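You operate a simulated robot arm through the tools that you are given. There is no shell and no other tool.

You are at the controls of a simulated robot arm. One attempt, no reset.

Task
Clamp the blue bar, screw in the blue bolt and tighten it.
Fine: into the threaded boss; orange spanner, back on its rest; the bar stays clamped.

The check looks at the end state, three seconds after you hand in, the way a careful person would. Anything else that was tipped, shoved, dropped, spilled or broken makes it a failure.

Robot
A 7-joint arm with a two-finger parallel gripper, fixed in place. Base frame: the origin is at the foot of the arm, x ahead of it, y to its left, z up; the work surface is at about z = 1.9. Units: cm, degrees, N and s.
With the tool pointing down near the work surface it reaches from about 24 to 62 cm from the base axis. Its first joint turns from -66.0 to 66.0 degrees. Payload 2.6 kg.
Tool frame: the origin (TCP) lies between the finger pads and is the grasp point; the fingertips stand 3 cm ahead of it; z points along the fingers, y is the line along which they close. Largest opening 9.4 cm; finger width 2.8, thickness 1; the body of the gripper, 5 by 9.6 cm, starts 5.5 cm behind the TCP.
Orientation is that of the tool frame in the base frame, as a unit quaternion [x, y, z, w]. With the fingers straight down and closing along the base's y, the tool's x points along the base's -x, its y along +y and its z along -z.

Tools
- The arm moves only by the tool move_arm. Its arguments are lists of equal length, an entry for each row: "dp": the shift along the tool's x, y, z in units of 20 mm (1.0 is 20 mm), a list of three; "turn": the turn, a rotation vector about the tool's x, y, z in units of 4 degrees (1.0 is 4 degrees), a list of three; "claw": the opening, from 0 (shut) to 1 (fully open). In form: {"dp": [[x, y, z], ...], "turn": [[ax, ay, az], ...], "claw": [claw, ...]}. A call has 1 to 20 rows; each row shifts and turns the commanded pose from where the row before left it, along the tool's axes as they then stand. A call with a number of a shift or a turn outside -1 to 1 is refused whole. Rows are played at 5 a second. More than 5 cm and 8.6 degrees between two rows, or a gripper value outside its range, and nothing of the call is played. Where a pose cannot be reached the arm comes as near as it can. A force on the tool above 40 N (or 10 N above the force at the start of the call, whichever is more), or a blocked arm, ends the call early, and 0.2 s more pass. Each finger travels about 7.2 cm/s and halts on what it meets, pressing with about 27 N; the grip force reading is that of the motor and also rises with nothing between the fingers. The clock runs only during rows and for 0.2 s after the last one: add rows that do not move to give the fingers time. The reply holds the time, the measured pose of the TCP, the force on the tool along the base axes, the opening and the grip force, in the units named above and with some noise, with the torque about the TCP (base axes, N m) and any sound that the robot's microphone picked up, and new pictures: "show" is both (left out), scene, wrist or none.
- Cameras (640 x 400 px; columns grow to the right, rows downward): "scene" is fixed at [3.27, 42.95, 55.94]; the picture's right is [-0.80, -0.59, 0.00], its down [-0.37, 0.50, -0.78] and it looks along [0.46, -0.63, -0.62] (base axes); focal length 330 px, centre (320, 200). "wrist" rides on the gripper at [7.6, 1.4, -10.3] in the tool frame; the picture's right is [-0.18, 0.98, 0.00], its down [-0.75, -0.14, -0.64] and it looks along [-0.63, -0.12, 0.77] (tool axes); focal length 243 px, centre (320, 200). There is no depth. A picture from a camera that has moved, and an enlarged one, comes with that camera's place and axes in the base frame and with its lens.
- close_up(camera, box): a new picture of the part [left, top, right, bottom] of that camera's present view, enlarged. No time passes.
- sign_off(): hands the job in; it is judged then, once.

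Places have to be worked out from the pictures, the camera data and where the tool is seen. Open the gripper and draw the arm clear of the work before you hand the job in, unless the task says otherwise.

The tools are called after ">>>" by a JSON object that holds its "name" and its "arguments". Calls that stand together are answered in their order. move_arm: Moves the arm, as the interface text tells. Its arguments: {"type":"object","properties":{"dp":{"type":"array"},"turn":{"type":"array"},"claw":{"type":"array"},"show":{"type":"string","enum":["both","scene","wrist","none"]}},"required":["dp","turn","claw"]} The other tools are called the same way: close_up (camera, box) takes an enlarged picture of a part of a camera's view; sign_off () hands the job in.

At the start:

```text
clock: 0.0
tool_pos: [34.01, 24.48, 33.48]
tcp_rot: [0.0, 1.0, 0.001, 0.0]
contact_force: [-0.4, -1.0, 0.3]
torque: [-0.03, 0.01, -0.03]
width: 9.37
grip_force: 0.0
```

scene: 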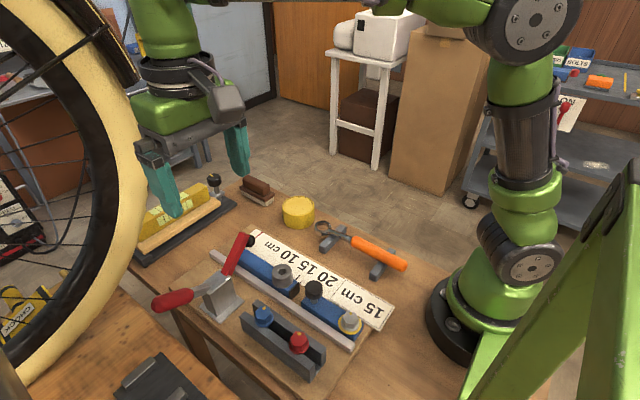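
wrist: 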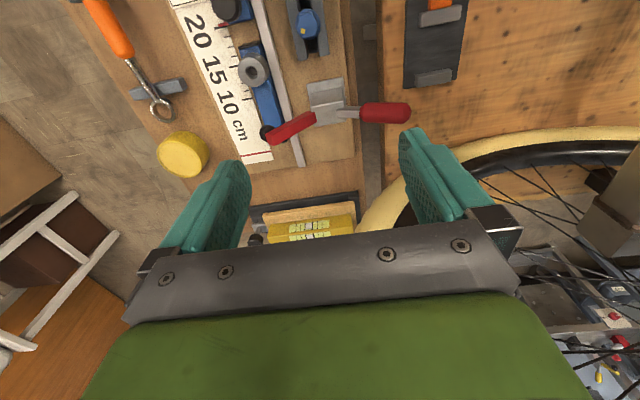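

I begin by looking closer at the work area in both views before any movement.

>>> {"name": "close_up", "arguments": {"camera": "scene", "box": [140, 220, 420, 395]}}

>>> {"name": "close_up", "arguments": {"camera": "wrist", "box": [80, 0, 480, 250]}}

>>> {"name": "close_up", "arguments": {"camera": "scene", "box": [230, 280, 390, 380]}}

>>> {"name": "close_up", "arguments": {"camera": "scene", "box": [230, 170, 430, 295]}}

```text
2.29 times, centred on (280, 308) of scene
camera zoom: at [3.27, 42.95, 55.94], right [-0.8, -0.59, 0.0], down [-0.37, 0.5, -0.78], along [0.46, -0.63, -0.62], focal length 753 px, centre (411, -46)
```

zoom: 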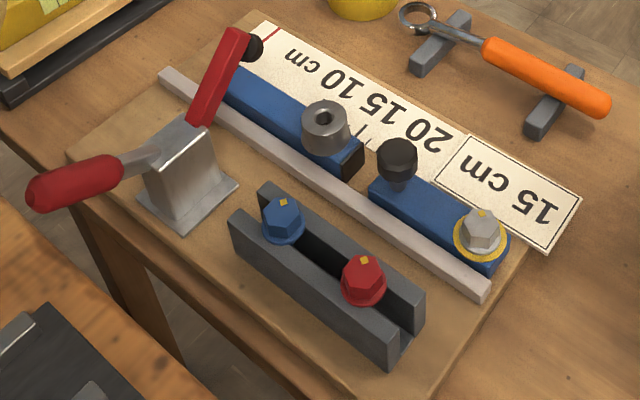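

```text
1.60 times, centred on (280, 125) of wrist
camera zoom: at [26.36, 26.05, 43.59], right [0.18, 0.98, 0.0], down [0.75, -0.14, 0.64], along [0.63, -0.12, -0.77], focal length 388 px, centre (384, 320)
```

zoom: 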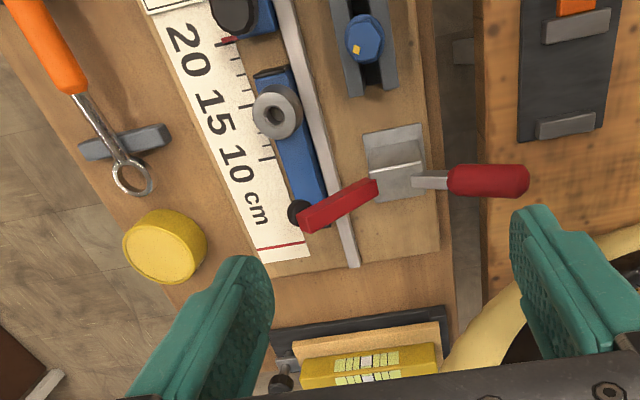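

```text
4.00 times, centred on (310, 330) of scene
camera zoom: at [3.27, 42.95, 55.94], right [-0.8, -0.59, 0.0], down [-0.37, 0.5, -0.78], along [0.46, -0.63, -0.62], focal length 1318 px, centre (360, -320)
```

zoom: 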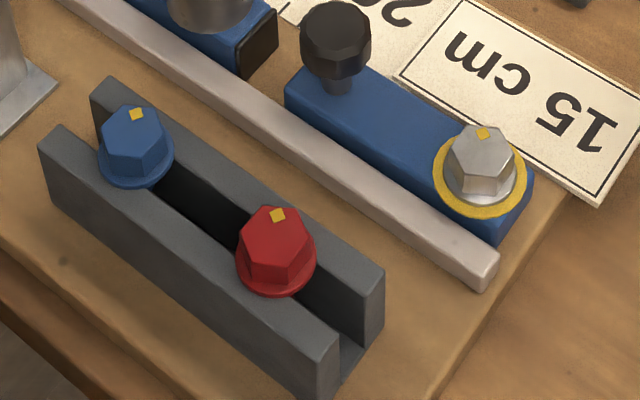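

```text
3.20 times, centred on (330, 232) of scene
camera zoom: at [3.27, 42.95, 55.94], right [-0.8, -0.59, 0.0], down [-0.37, 0.5, -0.78], along [0.46, -0.63, -0.62], focal length 1054 px, centre (288, 96)
```

zoom: 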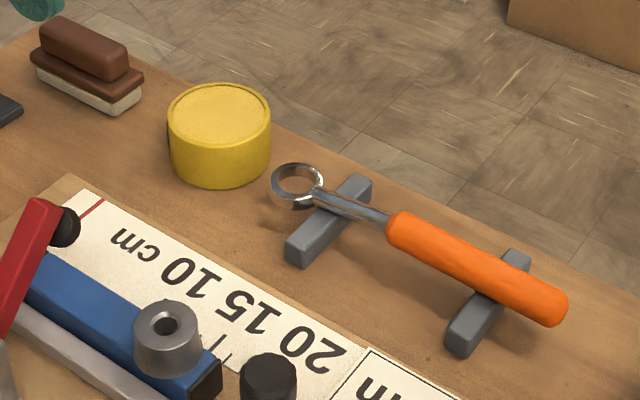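

The pictures put the raised clamp arm tip near (39, 16, 12) with its handle out to about (39, 35, 14.6). The boss is near (32, 15.7, 8.4), the blue bolt near (28.5, 24, 9), and the spanner ring near (35, -1, 5). I move the open gripper above the fixture, staying high, to see it closer.

>>> {"name": "move_arm", "arguments": {"dp": [[0.5, -0.9, 0.9], [0.5, -0.9, 0.9], [0.2, -0.9, 0.9], [0, -0.9, 0.9], [0, -0.9, 0.9], [0, 0, 0]], "turn": [[0, 0, 0], [0, 0, 0], [0, 0, 0], [0, 0, 0], [0, 0, 0], [0, 0, 0]], "claw": [1, 1, 1, 1, 1, 1], "show": "both"}}

```text
clock: 1.4
tool_pos: [31.65, 15.49, 24.37]
tcp_rot: [0.0, 1.0, 0.0, 0.0]
contact_force: [-0.1, 0.5, -1.2]
torque: [0.0, -0.01, 0.05]
width: 9.39
grip_force: 0.1
camera wrist: at [23.94, 17.03, 34.59], right [0.18, 0.98, 0.0], down [0.75, -0.14, 0.64], along [0.63, -0.12, -0.77], focal length 243 px, centre (320, 200)
```

scene: 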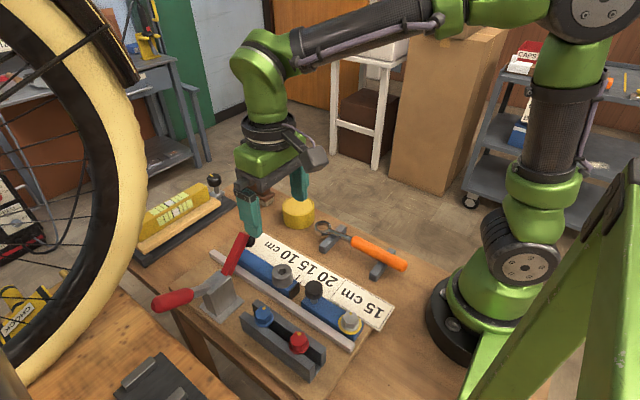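
wrist: 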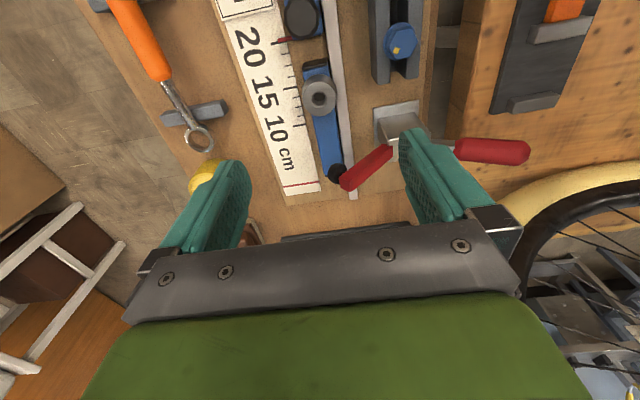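

>>> {"name": "close_up", "arguments": {"camera": "wrist", "box": [210, 0, 450, 150]}}

>>> {"name": "close_up", "arguments": {"camera": "wrist", "box": [320, 80, 540, 218]}}

>>> {"name": "close_up", "arguments": {"camera": "scene", "box": [140, 220, 300, 320]}}

>>> {"name": "close_up", "arguments": {"camera": "wrist", "box": [210, 120, 370, 220]}}

```text
2.67 times, centred on (330, 75) of wrist
camera zoom: at [23.94, 17.03, 34.59], right [0.18, 0.98, 0.0], down [0.75, -0.14, 0.64], along [0.63, -0.12, -0.77], focal length 647 px, centre (293, 533)
```

zoom: 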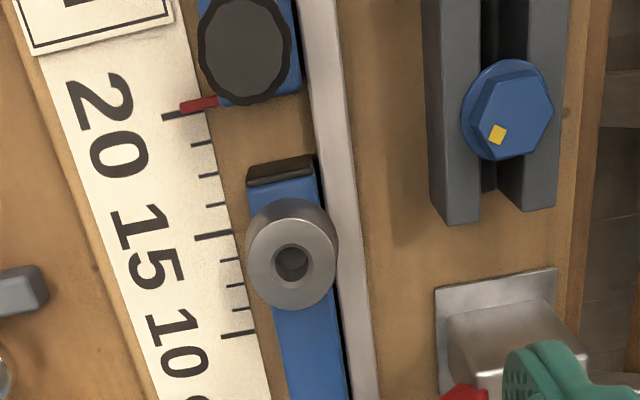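

```text
2.90 times, centred on (430, 149) of wrist
camera zoom: at [23.94, 17.03, 34.59], right [0.18, 0.98, 0.0], down [0.75, -0.14, 0.64], along [0.63, -0.12, -0.77], focal length 703 px, centre (1, 348)
```

zoom: 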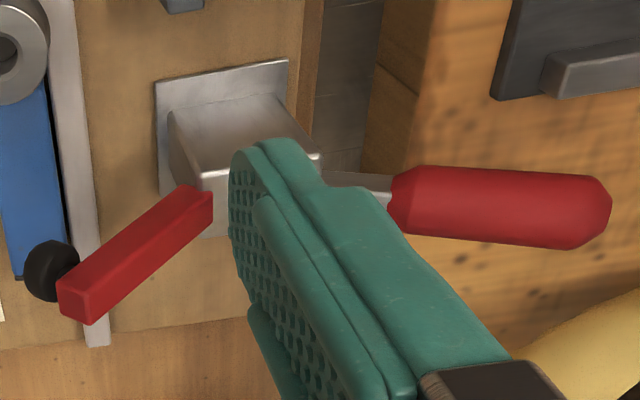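

```text
4.00 times, centred on (220, 270) of scene
camera zoom: at [3.27, 42.95, 55.94], right [-0.8, -0.59, 0.0], down [-0.37, 0.5, -0.78], along [0.46, -0.63, -0.62], focal length 1318 px, centre (720, -80)
```

zoom: 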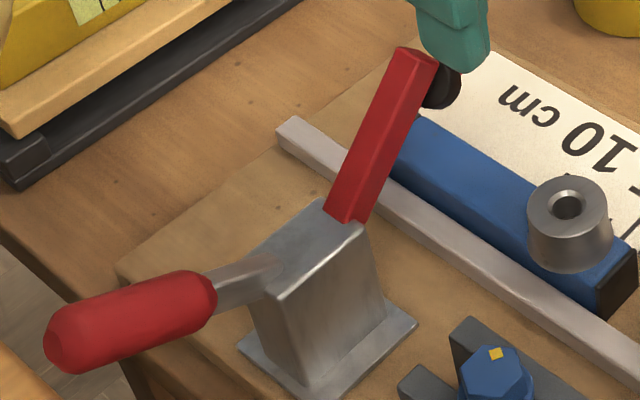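

```text
4.00 times, centred on (290, 170) of wrist
camera zoom: at [23.94, 17.03, 34.59], right [0.18, 0.98, 0.0], down [0.75, -0.14, 0.64], along [0.63, -0.12, -0.77], focal length 970 px, centre (440, 320)
```

zoom: 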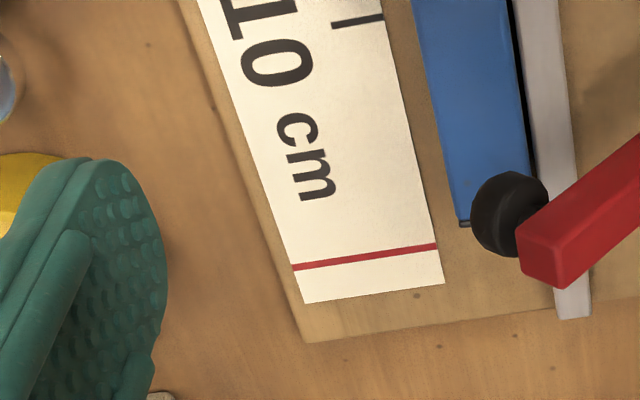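

The stop's pointer reads 20 on the ruler and is not part of this job, so I leave it alone. The clamp arm is raised over the end of the bar, with its handle sloping up and away. I move above the handle and yaw 90° so the fingers can close across it along base x.

>>> {"name": "move_arm", "arguments": {"dp": [[-0.41, 0.95, 0], [-0.41, 0.95, 0], [-0.41, 0.95, 0], [-0.41, 0.95, 0], [-0.41, 0.95, 0], [-0.41, 0.95, 0], [-0.41, 0.95, 0], [-0.41, 0.95, 0], [-0.41, 0.95, 0], [0, 0, 0], [0, 0, 0], [0, 0, 0], [0, 0, 0], [0, 0, 0], [0, 0, 0], [0, 0, 0], [0, 0, 0], [0, 0, 0], [0, 0, 0], [0, 0, 0]], "turn": [[0, 0, 0], [0, 0, 0], [0, 0, 0], [0, 0, 0], [0, 0, 0], [0, 0, 0], [0, 0, 0], [0, 0, 0], [0, 0, 0], [0, 0, 1], [0, 0, 1], [0, 0, 1], [0, 0, 1], [0, 0, 1], [0, 0, 1], [0, 0, 1], [0, 0, 1], [0, 0, 1], [0, 0, 1], [0, 0, 1]], "claw": [1, 1, 1, 1, 1, 1, 1, 1, 1, 1, 1, 1, 1, 1, 1, 1, 1, 1, 1, 1], "show": "both"}}

```text
clock: 5.6
tool_pos: [39.03, 32.6, 24.47]
tcp_rot: [0.376, 0.926, 0.0, 0.0]
contact_force: [-0.3, 0.8, 0.4]
torque: [-0.01, -0.03, -0.02]
width: 9.39
grip_force: 0.1
camera wrist: at [34.49, 39.08, 34.57], right [0.82, 0.58, 0.0], down [0.44, -0.63, 0.64], along [0.37, -0.52, -0.77], focal length 243 px, centre (320, 200)
```

scene: 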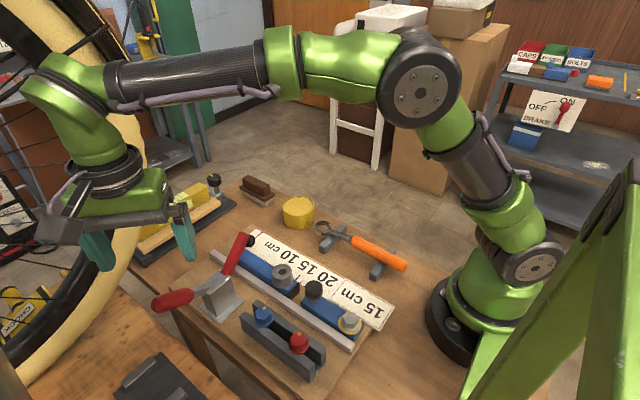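
wrist: 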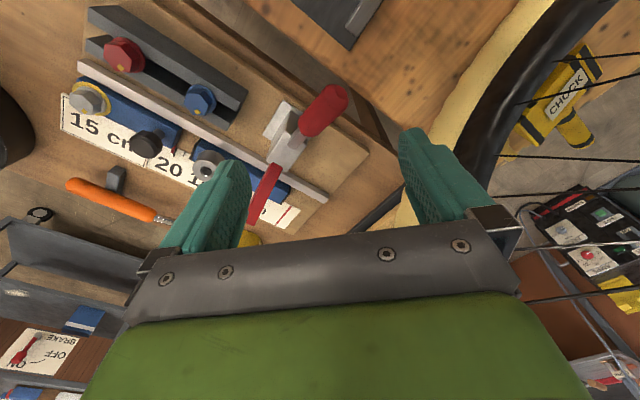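

The view agrees with my estimates, and the bike wheel lies beyond x ≈ 55, clear of the gripper. I finish the yaw to 90° above the handle.

>>> {"name": "move_arm", "arguments": {"dp": [[0, 0, 0], [0, 0, 0], [0, 0, 0], [0, 0, 0], [0, 0, 0], [0, 0, 0], [0, 0, 0], [0, 0, 0], [0, 0, 0], [0, 0, 0], [0, 0, 0], [0, 0, 0], [0, 0, 0]], "turn": [[0, 0, 1], [0, 0, 1], [0, 0, 1], [0, 0, 1], [0, 0, 1], [0, 0, 1], [0, 0, 1], [0, 0, 1], [0, 0, 1], [0, 0, 1], [0, 0, 1], [0, 0, 0.45], [0, 0, 0]], "claw": [1, 1, 1, 1, 1, 1, 1, 1, 1, 1, 1, 1, 1], "show": "both"}}

>>> {"name": "close_up", "arguments": {"camera": "wrist", "box": [240, 60, 440, 185]}}

```text
clock: 8.4
tool_pos: [39.02, 32.67, 24.44]
tcp_rot: [0.706, 0.708, 0.0, 0.0]
contact_force: [-0.7, -1.4, -0.8]
torque: [-0.03, 0.01, 0.03]
width: 9.42
grip_force: 0.0
camera wrist: at [40.38, 40.33, 34.59], right [0.98, -0.18, 0.0], down [-0.14, -0.75, 0.64], along [-0.12, -0.63, -0.77], focal length 243 px, centre (320, 200)
```

scene: 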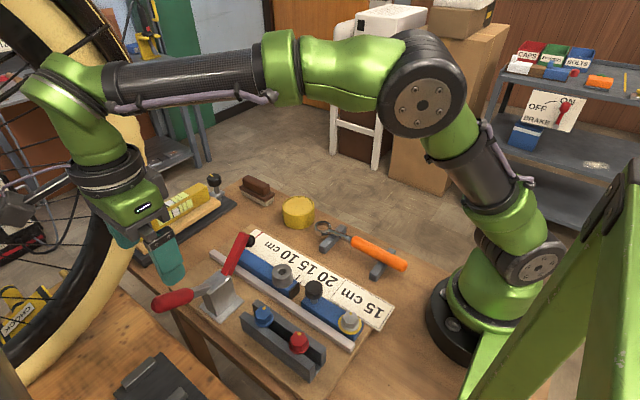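
wrist: 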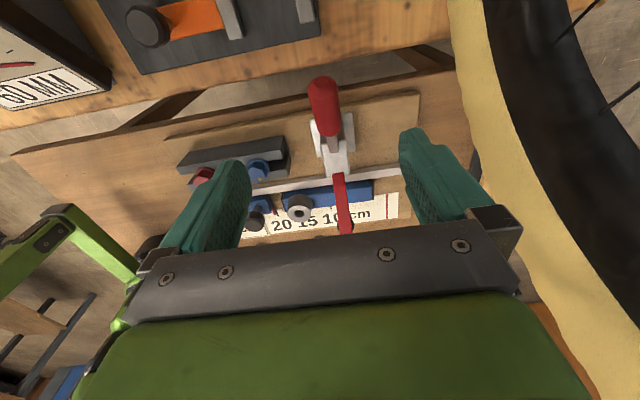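

```text
3.20 times, centred on (340, 122) of wrist
camera zoom: at [40.38, 40.33, 34.59], right [0.98, -0.18, 0.0], down [-0.14, -0.75, 0.64], along [-0.12, -0.63, -0.77], focal length 776 px, centre (256, 448)
```

zoom: 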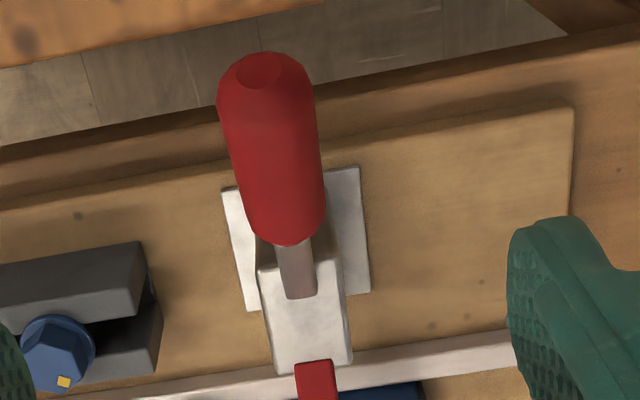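

The handle's axis lies near x = 39.4 and is about 2.6 cm thick. I descend so the open fingers straddle its outer part, and do not close yet.

>>> {"name": "move_arm", "arguments": {"dp": [[0.08, 0.08, 0.9], [0.08, 0.08, 0.9], [0, 0, 0.9], [0, 0, 0.9], [0, 0, 0.9], [0, 0, 0.9], [0, 0, 0], [0, 0, 0]], "turn": [[0, 0, 0], [0, 0, 0], [0, 0, 0], [0, 0, 0], [0, 0, 0], [0, 0, 0], [0, 0, 0], [0, 0, 0]], "claw": [1, 1, 1, 1, 1, 1, 0.5, 0.5], "show": "both"}}

>>> {"name": "close_up", "arguments": {"camera": "wrist", "box": [200, 60, 440, 210]}}

>>> {"name": "close_up", "arguments": {"camera": "scene", "box": [100, 200, 300, 325]}}

```text
clock: 10.2
tool_pos: [39.43, 33.01, 13.69]
tcp_rot: [0.706, 0.708, 0.001, 0.0]
contact_force: [0.1, 0.1, -0.5]
torque: [-0.01, 0.01, -0.05]
width: 4.69
grip_force: 0.0
camera wrist: at [40.73, 40.68, 23.79], right [0.98, -0.18, 0.0], down [-0.14, -0.75, 0.64], along [-0.12, -0.63, -0.77], focal length 243 px, centre (320, 200)
```

scene: 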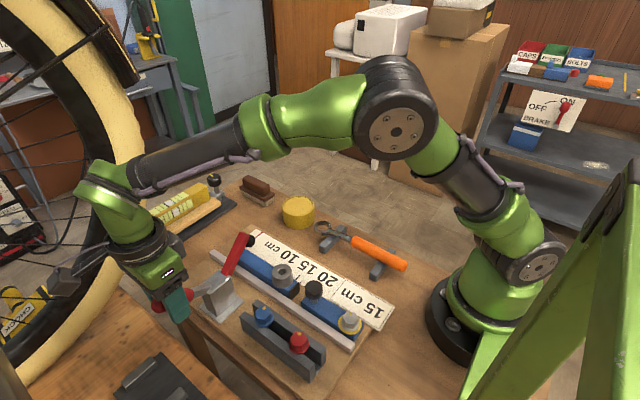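
wrist: 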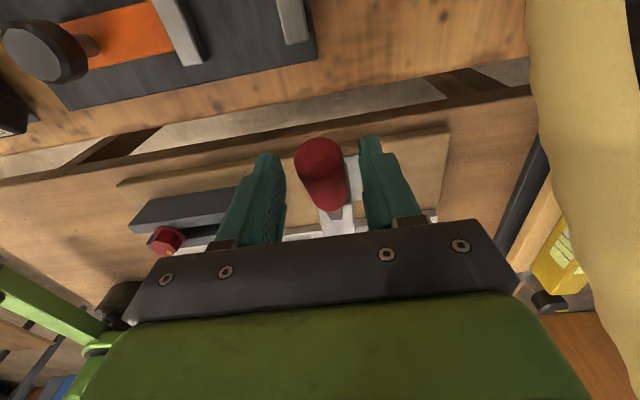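

```text
2.67 times, centred on (320, 135) of wrist
camera zoom: at [40.73, 40.68, 23.79], right [0.98, -0.18, 0.0], down [-0.14, -0.75, 0.64], along [-0.12, -0.63, -0.77], focal length 647 px, centre (320, 373)
```

zoom: 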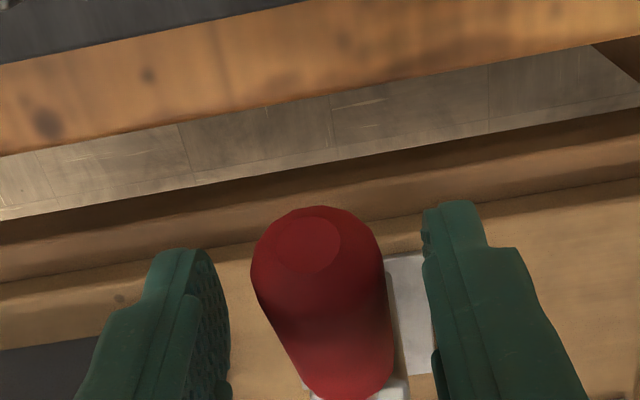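

```text
3.20 times, centred on (200, 262) of scene
camera zoom: at [3.27, 42.95, 55.94], right [-0.8, -0.59, 0.0], down [-0.37, 0.5, -0.78], along [0.46, -0.63, -0.62], focal length 1054 px, centre (704, 0)
```

zoom: 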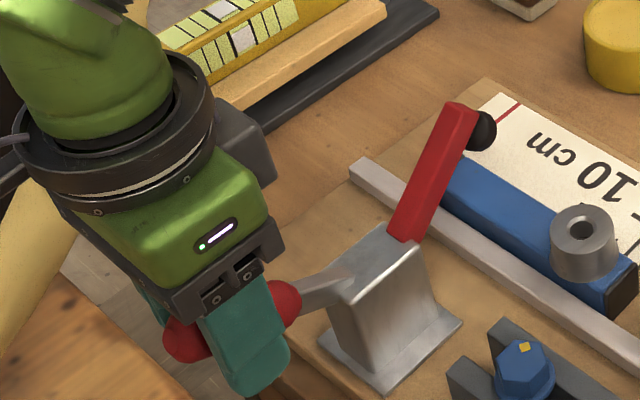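

The handle sits centred between the fingers. I close on it gently and read the width.

>>> {"name": "move_arm", "arguments": {"dp": [[0, 0, 0], [0, 0, 0], [0, 0, 0]], "turn": [[0, 0, 0], [0, 0, 0], [0, 0, 0]], "claw": [0.3, 0.2, 0.2], "show": "wrist"}}

```text
clock: 11.0
tool_pos: [39.49, 32.91, 13.88]
tcp_rot: [0.706, 0.708, 0.002, 0.002]
contact_force: [14.8, 3.2, 0.0]
torque: [0.17, -0.05, -0.18]
width: 2.78
grip_force: 44.8
camera wrist: at [40.84, 40.62, 23.88], right [0.98, -0.18, 0.0], down [-0.14, -0.75, 0.64], along [-0.11, -0.63, -0.77], focal length 243 px, centre (320, 200)
```

wrist: 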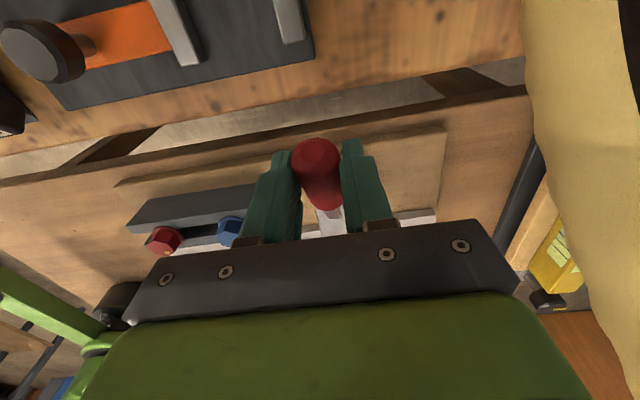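

I have the handle at 2.8 cm width, with a slight sideways load. I ease +x a little and start lifting it along an arc about a pivot I judge to be near (y 23.8, z 8.4), watching the forces.

>>> {"name": "move_arm", "arguments": {"dp": [[0, 0.1, 0], [-0.14, 0.0, -0.22], [-0.14, 0.0, -0.21], [0, 0, 0]], "turn": [[0, 0, 0], [0, 0, 0], [0, 0, 0], [0, 0, 0]], "claw": [0.2, 0.2, 0.2, 0.2], "show": "both"}}

>>> {"name": "close_up", "arguments": {"camera": "scene", "box": [100, 200, 300, 325]}}

```text
clock: 12.0
tool_pos: [39.38, 32.42, 14.64]
tcp_rot: [0.706, 0.708, 0.0, 0.0]
contact_force: [11.2, 4.5, -4.0]
torque: [0.49, -0.07, -0.07]
width: 2.65
grip_force: 45.1
camera wrist: at [40.88, 40.1, 24.63], right [0.98, -0.18, 0.0], down [-0.14, -0.75, 0.64], along [-0.12, -0.63, -0.77], focal length 243 px, centre (320, 200)
```

scene: 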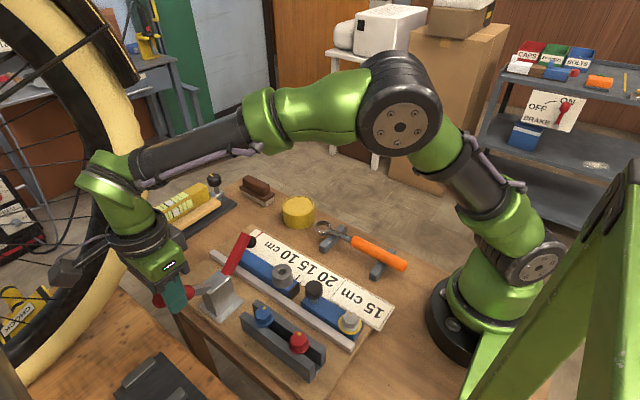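
wrist: 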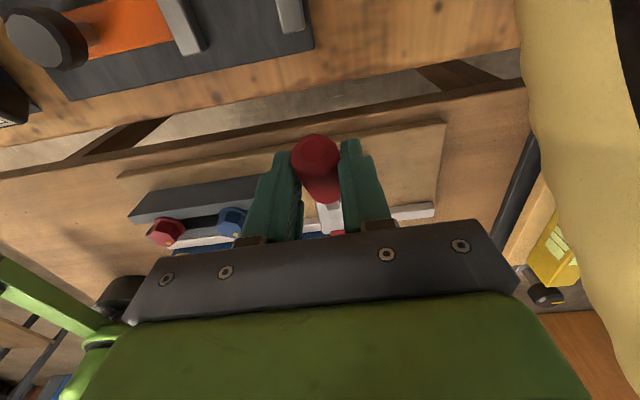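

```text
3.20 times, centred on (200, 262) of scene
camera zoom: at [3.27, 42.95, 55.94], right [-0.8, -0.59, 0.0], down [-0.37, 0.5, -0.78], along [0.46, -0.63, -0.62], focal length 1054 px, centre (704, 0)
```

zoom: 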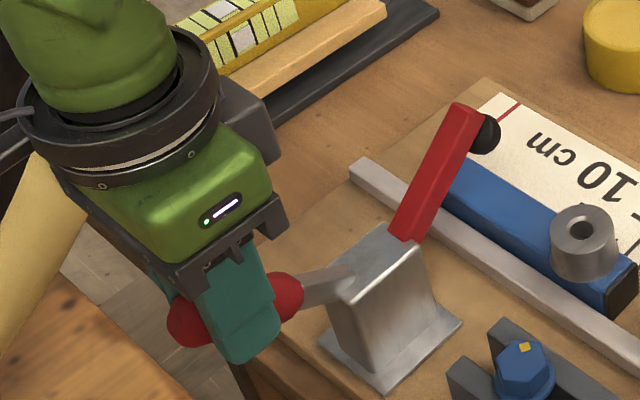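

The handle rises freely and the red arm is starting to come down, so the direction is right. I continue along the arc.

>>> {"name": "move_arm", "arguments": {"dp": [[-0.14, 0.03, -0.18], [-0.14, 0.03, -0.18], [-0.155, 0, -0.17], [-0.155, 0, -0.17], [-0.17, 0, -0.155], [-0.17, 0, -0.155], [0, 0, 0]], "turn": [[0, 0, 0], [0, 0, 0], [0, 0, 0], [0, 0, 0], [0, 0, 0], [0, 0, 0], [0, 0, 0]], "claw": [0.2, 0.2, 0.2, 0.2, 0.2, 0.2, 0.2], "show": "both"}}

>>> {"name": "close_up", "arguments": {"camera": "scene", "box": [100, 200, 300, 325]}}

```text
clock: 13.6
tool_pos: [39.51, 30.67, 16.53]
tcp_rot: [0.706, 0.708, -0.001, -0.001]
contact_force: [-4.3, 3.7, -12.8]
torque: [0.97, 0.02, 0.1]
width: 2.49
grip_force: 45.3
camera wrist: at [40.93, 38.25, 26.64], right [0.98, -0.18, 0.0], down [-0.14, -0.75, 0.64], along [-0.12, -0.63, -0.77], focal length 243 px, centre (320, 200)
```

scene: 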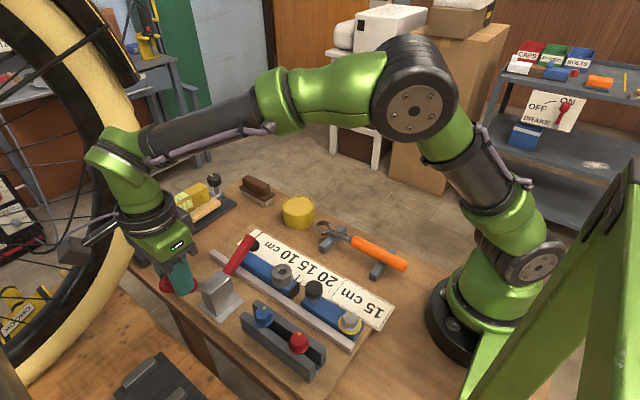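
wrist: 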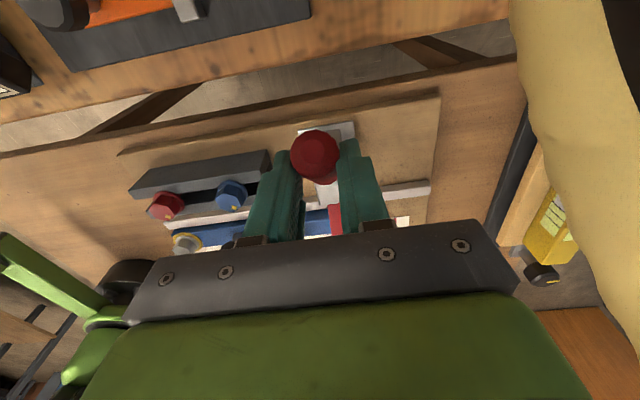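

```text
3.20 times, centred on (200, 262) of scene
camera zoom: at [3.27, 42.95, 55.94], right [-0.8, -0.59, 0.0], down [-0.37, 0.5, -0.78], along [0.46, -0.63, -0.62], focal length 1054 px, centre (704, 0)
```

zoom: 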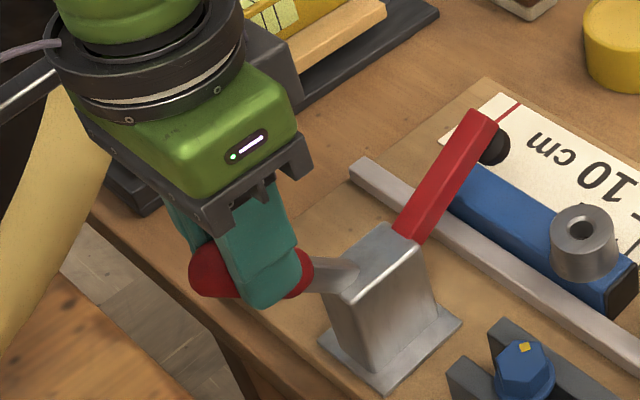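

The arm is coming down steadily and forces are moderate. I keep following the arc.

>>> {"name": "move_arm", "arguments": {"dp": [[-0.18, 0, -0.14], [-0.185, 0, -0.14], [-0.195, 0, -0.125], [-0.195, 0, -0.125], [-0.205, 0, -0.11], [-0.205, 0, -0.105], [0, 0, 0]], "turn": [[0, 0, 0], [0, 0, 0], [0, 0, 0], [0, 0, 0], [0, 0, 0], [0, 0, 0], [0, 0, 0]], "claw": [0.2, 0.2, 0.2, 0.2, 0.2, 0.2, 0.2], "show": "both"}}

>>> {"name": "close_up", "arguments": {"camera": "scene", "box": [100, 200, 300, 325]}}

```text
clock: 15.2
tool_pos: [39.57, 28.38, 17.96]
tcp_rot: [0.706, 0.708, 0.0, -0.002]
contact_force: [-8.5, 11.4, -12.0]
torque: [1.53, 0.15, 0.17]
width: 2.48
grip_force: 45.0
camera wrist: at [40.92, 36.04, 28.16], right [0.98, -0.18, 0.0], down [-0.14, -0.76, 0.64], along [-0.12, -0.63, -0.77], focal length 243 px, centre (320, 200)
```

scene: 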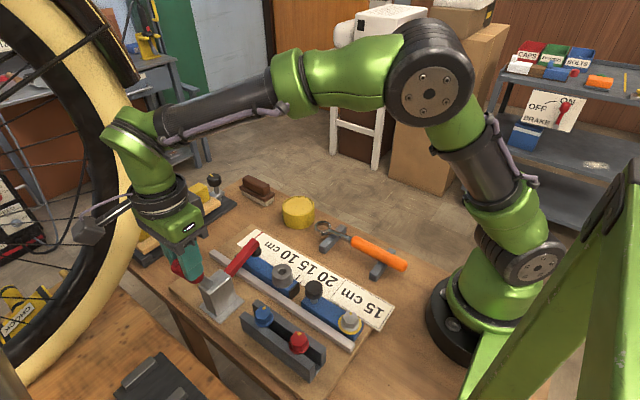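
wrist: 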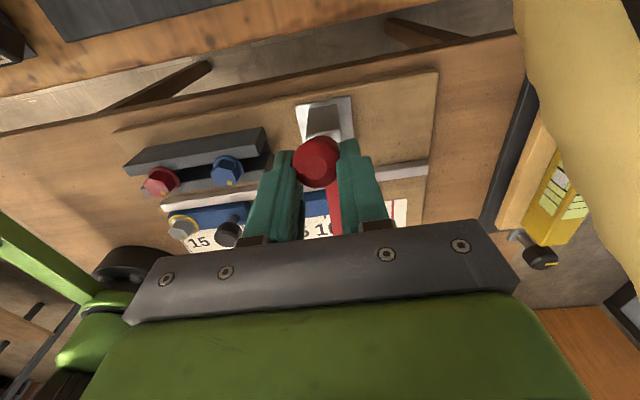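

```text
3.20 times, centred on (200, 262) of scene
camera zoom: at [3.27, 42.95, 55.94], right [-0.8, -0.59, 0.0], down [-0.37, 0.5, -0.78], along [0.46, -0.63, -0.62], focal length 1054 px, centre (704, 0)
```

zoom: 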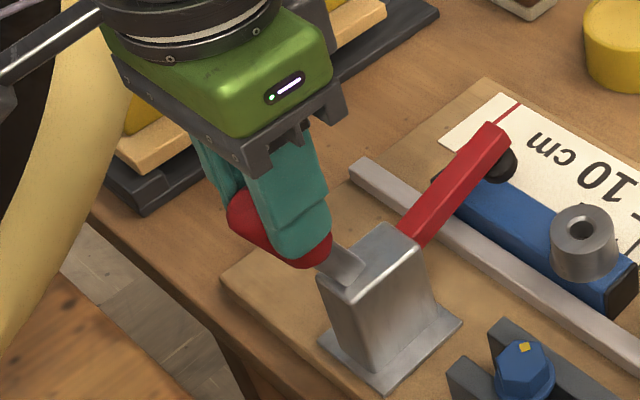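

The clamp arm is still about 20° above level. I go on a few degrees with a little tilt that follows the handle, to keep the twisting load low.

>>> {"name": "move_arm", "arguments": {"dp": [[-0.22, 0, -0.1], [-0.25, 0, -0.113], [-0.254, 0, -0.117], [0, 0, 0]], "turn": [[0, 0.75, 0], [0, 0.75, 0], [0, 0.75, 0], [0, 0, 0]], "claw": [0.2, 0.2, 0.2, 0.2], "show": "both"}}

>>> {"name": "close_up", "arguments": {"camera": "scene", "box": [100, 200, 300, 325]}}

```text
clock: 16.2
tool_pos: [39.62, 26.6, 18.28]
tcp_rot: [0.703, 0.707, 0.052, -0.057]
contact_force: [-14.5, 6.1, -28.3]
torque: [1.0, -0.42, 0.58]
width: 2.48
grip_force: 44.6
camera wrist: at [40.96, 32.73, 29.54], right [0.98, -0.18, -0.03], down [-0.13, -0.84, 0.52], along [-0.12, -0.51, -0.85], focal length 243 px, centre (320, 200)
```

scene: 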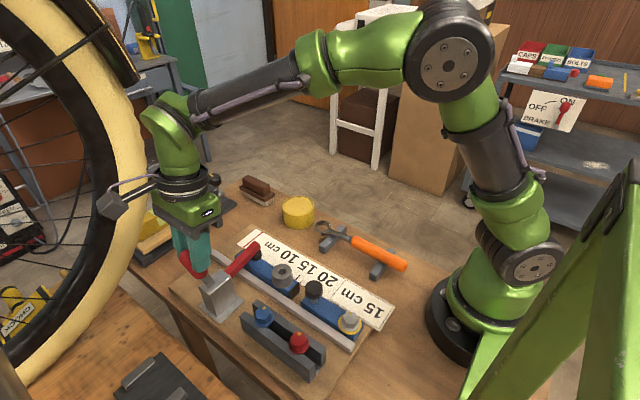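
wrist: 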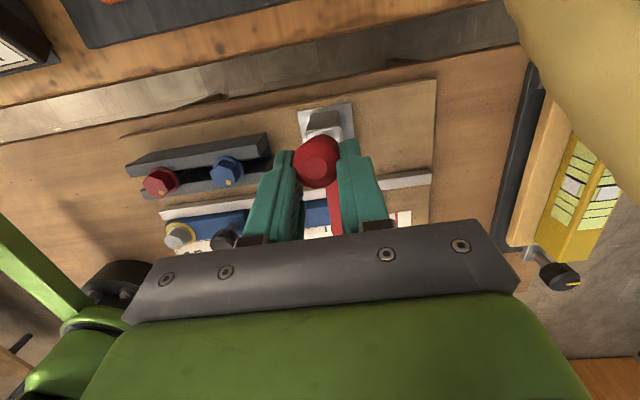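

```text
3.20 times, centred on (200, 262) of scene
camera zoom: at [3.28, 42.96, 55.93], right [-0.8, -0.59, 0.0], down [-0.37, 0.5, -0.78], along [0.46, -0.63, -0.62], focal length 1054 px, centre (704, 0)
```

zoom: 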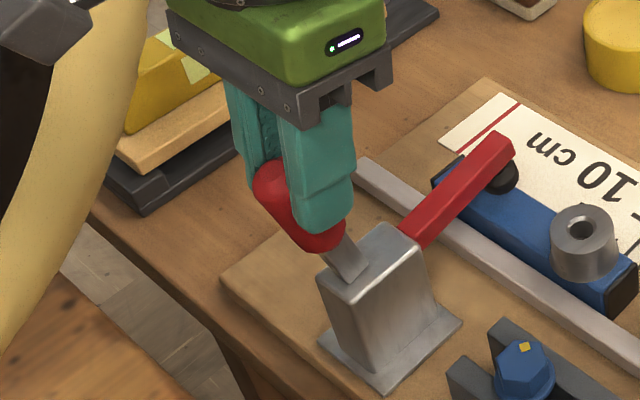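

The pad is close to the bar now, and the downward pull of 28 N says my arc is a bit too high. I lower slightly and keep moving towards -y.

>>> {"name": "move_arm", "arguments": {"dp": [[-0.21, 0, 0.07], [-0.245, 0, -0.05], [-0.24, 0, -0.06], [0, 0, 0]], "turn": [[0, 0.75, 0], [0, 0.75, 0], [0, 0.75, 0], [0, 0, 0]], "claw": [0.2, 0.2, 0.2, 0.2], "show": "both"}}

>>> {"name": "close_up", "arguments": {"camera": "scene", "box": [140, 210, 300, 310]}}

```text
clock: 17.2
tool_pos: [39.48, 25.27, 18.53]
tcp_rot: [0.699, 0.698, 0.108, -0.114]
contact_force: [-34.4, -19.3, 15.0]
torque: [-1.74, 0.04, 0.2]
width: 2.49
grip_force: 45.2
camera wrist: at [41.02, 29.38, 30.38], right [0.98, -0.18, -0.06], down [-0.14, -0.92, 0.38], along [-0.13, -0.36, -0.92], focal length 243 px, centre (320, 200)
```

scene: 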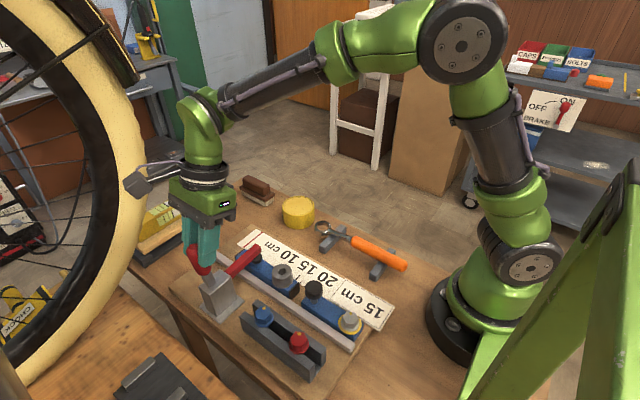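
wrist: 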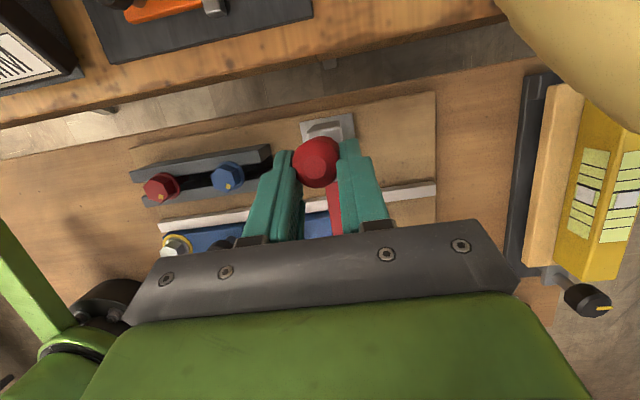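

```text
4.00 times, centred on (220, 260) of scene
camera zoom: at [3.26, 42.94, 55.95], right [-0.8, -0.59, 0.0], down [-0.37, 0.5, -0.78], along [0.46, -0.63, -0.62], focal length 1318 px, centre (720, -40)
```

zoom: 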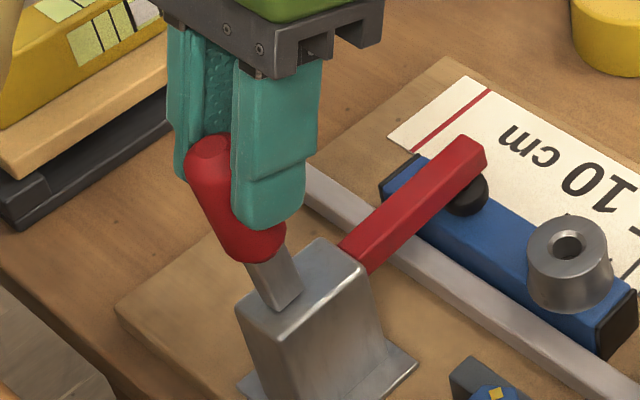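

Side load is up to 34 N, so I ease 2 mm towards -x and check the forces and the state of the clamp.

>>> {"name": "move_arm", "arguments": {"dp": [[0, -0.1, 0], [0, 0, 0]], "turn": [[0, -0.4, 0], [0, 0, 0]], "claw": [0.2, 0.2], "show": "scene"}}

>>> {"name": "close_up", "arguments": {"camera": "scene", "box": [180, 220, 300, 295]}}

```text
clock: 17.8
tool_pos: [39.48, 25.48, 18.4]
tcp_rot: [0.698, 0.701, 0.103, -0.101]
contact_force: [3.6, 8.4, -5.1]
torque: [1.03, 0.63, -0.34]
width: 2.45
grip_force: 45.0
```

scene: 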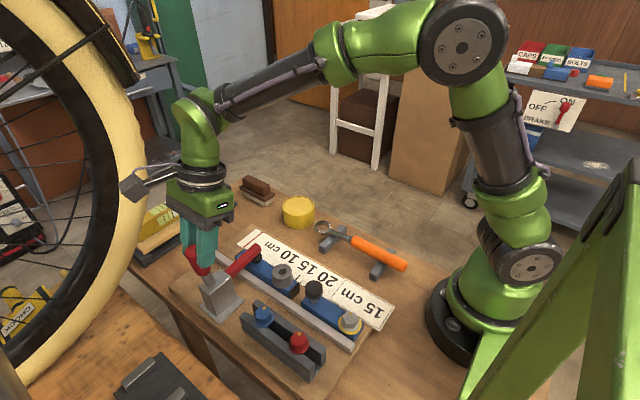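

```text
5.33 times, centred on (240, 258) of scene
camera zoom: at [3.27, 42.95, 55.94], right [-0.8, -0.59, 0.0], down [-0.37, 0.5, -0.78], along [0.46, -0.63, -0.62], focal length 1758 px, centre (747, -107)
```

zoom: 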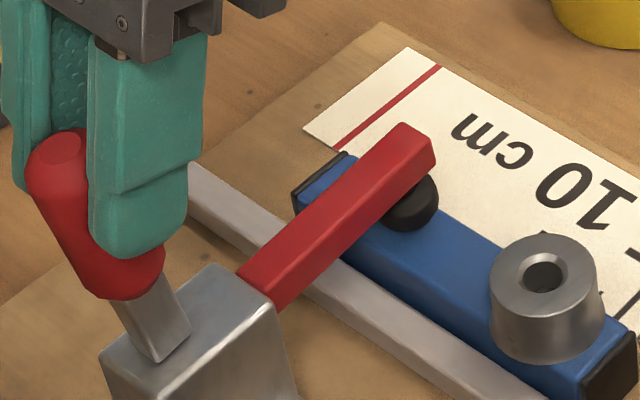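

Forces are low again and the pad is nearly on the bar. I push further towards -y in small steps.

>>> {"name": "move_arm", "arguments": {"dp": [[-0.18, 0, -0.07], [-0.18, 0, -0.06], [0, 0, 0]], "turn": [[0, 0.5, 0], [0, 0.5, 0], [0, 0, 0]], "claw": [0.2, 0.2, 0.2], "show": "scene"}}

>>> {"name": "close_up", "arguments": {"camera": "scene", "box": [180, 220, 300, 295]}}

```text
clock: 18.6
tool_pos: [39.56, 24.62, 18.55]
tcp_rot: [0.694, 0.698, 0.125, -0.125]
contact_force: [13.0, 14.8, -10.0]
torque: [1.59, 0.22, -0.22]
width: 2.48
grip_force: 45.0
```

scene: 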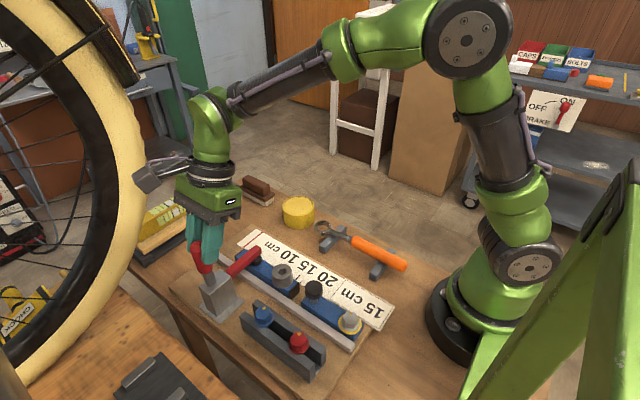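

```text
5.33 times, centred on (240, 258) of scene
camera zoom: at [3.27, 42.95, 55.94], right [-0.8, -0.59, 0.0], down [-0.37, 0.5, -0.78], along [0.46, -0.63, -0.62], focal length 1758 px, centre (747, -107)
```

zoom: 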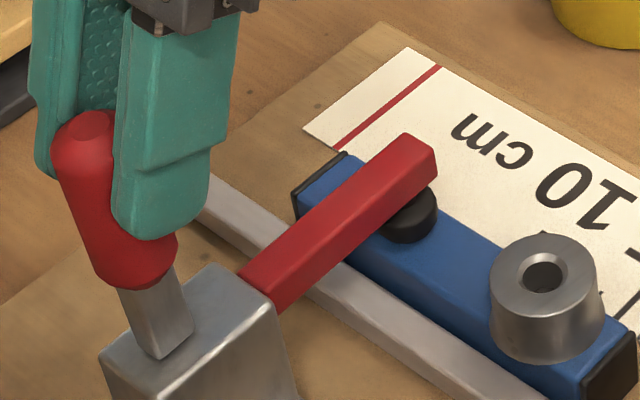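

The arm still moves down. I keep pushing in small steps, expecting resistance or a click when the clamp locks.

>>> {"name": "move_arm", "arguments": {"dp": [[-0.18, 0.03, -0.05], [-0.18, 0, -0.05], [0, 0, 0]], "turn": [[0, 0.5, 0], [0, 0.5, 0], [0, 0, 0]], "claw": [0.2, 0.2, 0.2], "show": "scene"}}

>>> {"name": "close_up", "arguments": {"camera": "scene", "box": [180, 220, 300, 295]}}

```text
clock: 19.4
tool_pos: [39.5, 24.15, 18.34]
tcp_rot: [0.688, 0.693, 0.152, -0.15]
contact_force: [6.5, 6.1, -2.7]
torque: [-0.88, 0.49, 0.08]
width: 2.47
grip_force: 45.5
stopped in row 3: the force on the tool passed its limit at 42 N (the readings are from after the stop); the commanded pose is now the measured one
```

scene: 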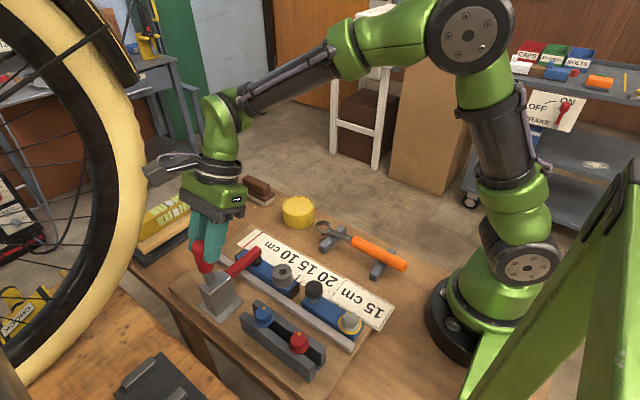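

```text
5.33 times, centred on (240, 258) of scene
camera zoom: at [3.27, 42.95, 55.94], right [-0.8, -0.59, 0.0], down [-0.37, 0.5, -0.78], along [0.46, -0.63, -0.62], focal length 1758 px, centre (747, -107)
```

zoom: 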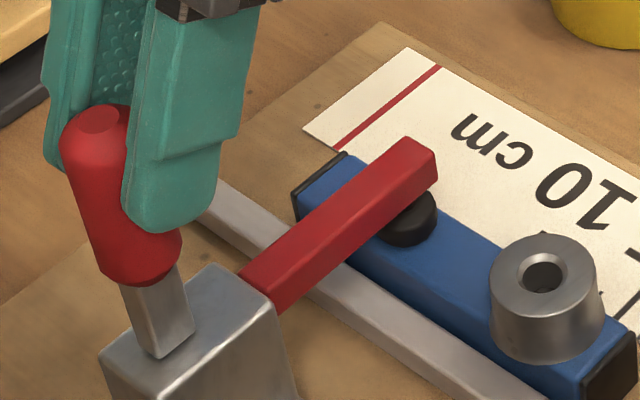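

The arm now looks level and the handle upright, and the push ran into 42 N, so the clamp may have locked. I open the fingers a little to see whether the handle stays.

>>> {"name": "move_arm", "arguments": {"dp": [[0, 0, 0], [0, 0, 0], [0, 0, 0], [0, 0, 0]], "turn": [[0, 0, 0], [0, 0, 0], [0, 0, 0], [0, 0, 0]], "claw": [0.3, 0.4, 0.45, 0.45], "show": "both"}}

>>> {"name": "close_up", "arguments": {"camera": "scene", "box": [180, 220, 300, 295]}}

```text
clock: 20.4
tool_pos: [39.48, 24.11, 18.16]
tcp_rot: [0.688, 0.694, 0.15, -0.151]
contact_force: [0.6, -0.3, 0.1]
torque: [-0.03, 0.0, 0.01]
width: 4.25
grip_force: 0.1
camera wrist: at [40.85, 26.87, 30.73], right [0.98, -0.16, -0.07], down [-0.13, -0.95, 0.27], along [-0.11, -0.26, -0.96], focal length 243 px, centre (320, 200)
```

scene: 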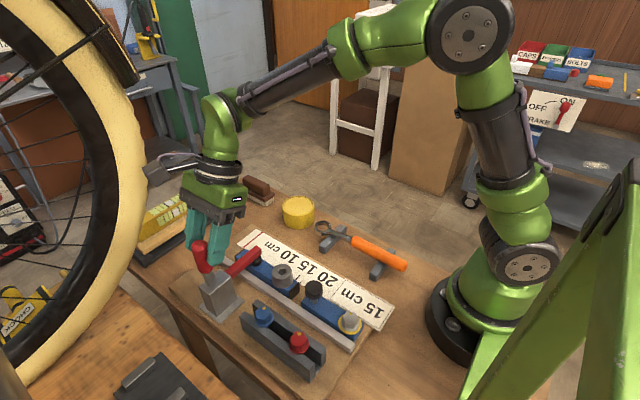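
wrist: 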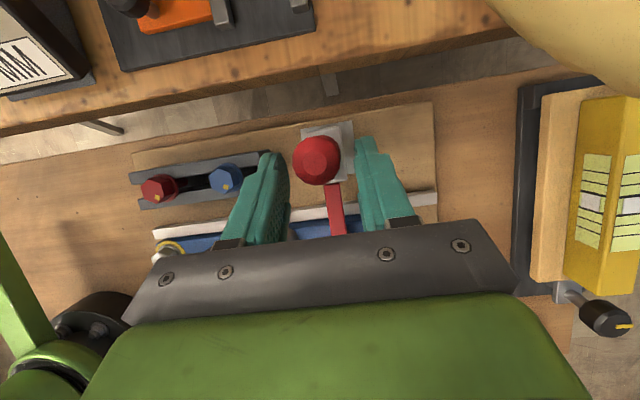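

```text
5.33 times, centred on (240, 258) of scene
camera zoom: at [3.27, 42.95, 55.94], right [-0.8, -0.59, 0.0], down [-0.37, 0.5, -0.78], along [0.46, -0.63, -0.62], focal length 1758 px, centre (747, -107)
```

zoom: 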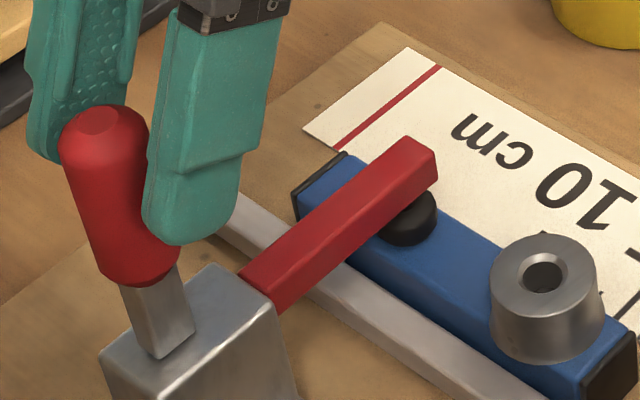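

The handle stands upright on its own and the pad looks to be down on the bar, but no click was heard. To make sure it is locked I will push the handle top squarely with closed fingers. First I back off upward and straighten the tool.

>>> {"name": "move_arm", "arguments": {"dp": [[0, 0, -0.6], [0, 0, -1], [0, 0, -1], [0, 0, -1], [0, 0, -0.6], [0, 0, 0], [0, 0, 0], [0, 0, 0], [0, 0, 0], [0, 0, 0], [0, 0, 0], [0, 0, 0]], "turn": [[0, 0, 0], [0, 0, 0], [0, 0, 0], [0, 0, 0], [0, 0, 0], [0, -1, 0], [0, -1, 0], [0, -1, 0], [0, -1, 0], [0, -1, 0], [0, -1, 0], [0, -0.1, 0]], "claw": [0.6, 0.6, 0.6, 0.6, 0.6, 0.6, 0.6, 0.6, 0.6, 0.6, 0.6, 0.6], "show": "both"}}

>>> {"name": "close_up", "arguments": {"camera": "scene", "box": [180, 220, 300, 295]}}

>>> {"name": "close_up", "arguments": {"camera": "wrist", "box": [220, 60, 420, 185]}}

```text
clock: 23.0
tool_pos: [39.5, 20.58, 26.03]
tcp_rot: [0.705, 0.709, 0.001, 0.0]
contact_force: [-0.2, -0.1, -0.4]
torque: [0.0, 0.01, 0.01]
width: 5.64
grip_force: 0.0
camera wrist: at [40.86, 28.3, 36.15], right [0.98, -0.18, 0.0], down [-0.14, -0.76, 0.64], along [-0.11, -0.63, -0.77], focal length 243 px, centre (320, 200)
```

scene: 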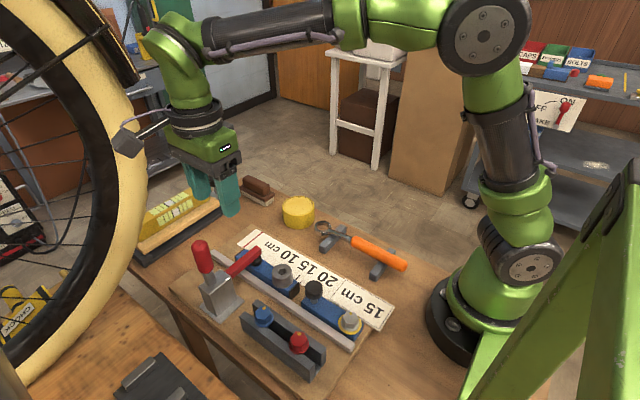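
wrist: 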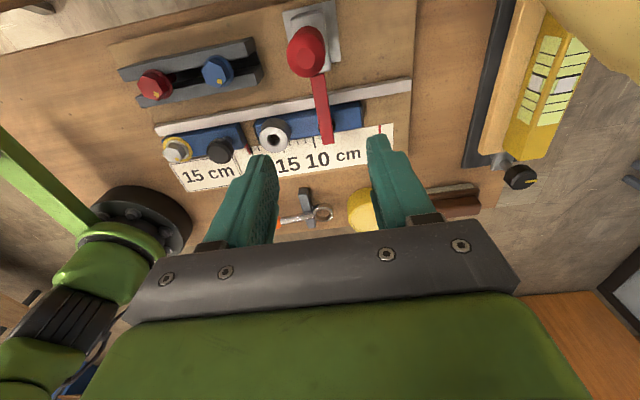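

```text
5.33 times, centred on (240, 258) of scene
camera zoom: at [3.27, 42.95, 55.94], right [-0.8, -0.59, 0.0], down [-0.37, 0.5, -0.78], along [0.46, -0.63, -0.62], focal length 1758 px, centre (747, -107)
```

zoom: 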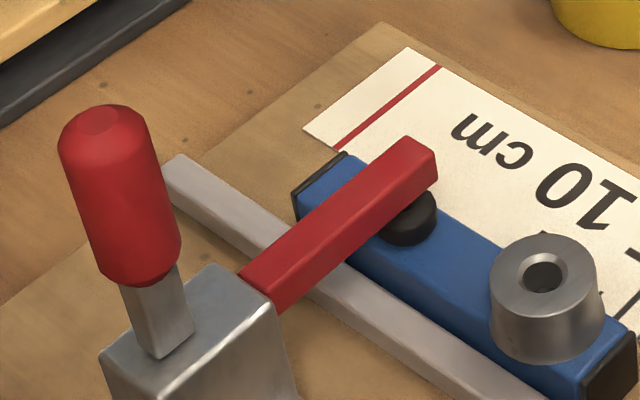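

```text
3.20 times, centred on (320, 122) of wrist
camera zoom: at [40.86, 28.3, 36.15], right [0.98, -0.18, 0.0], down [-0.14, -0.76, 0.64], along [-0.11, -0.63, -0.77], focal length 776 px, centre (320, 448)
```

zoom: 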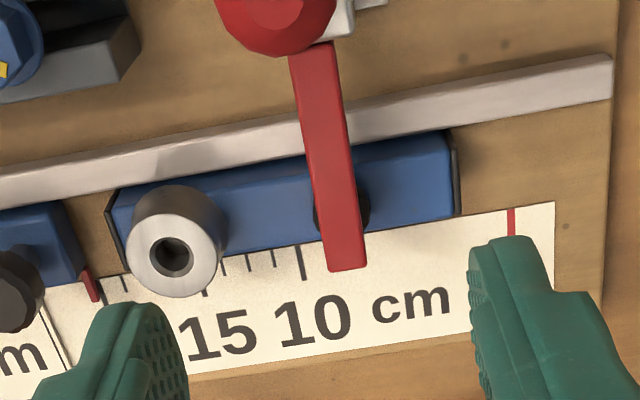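

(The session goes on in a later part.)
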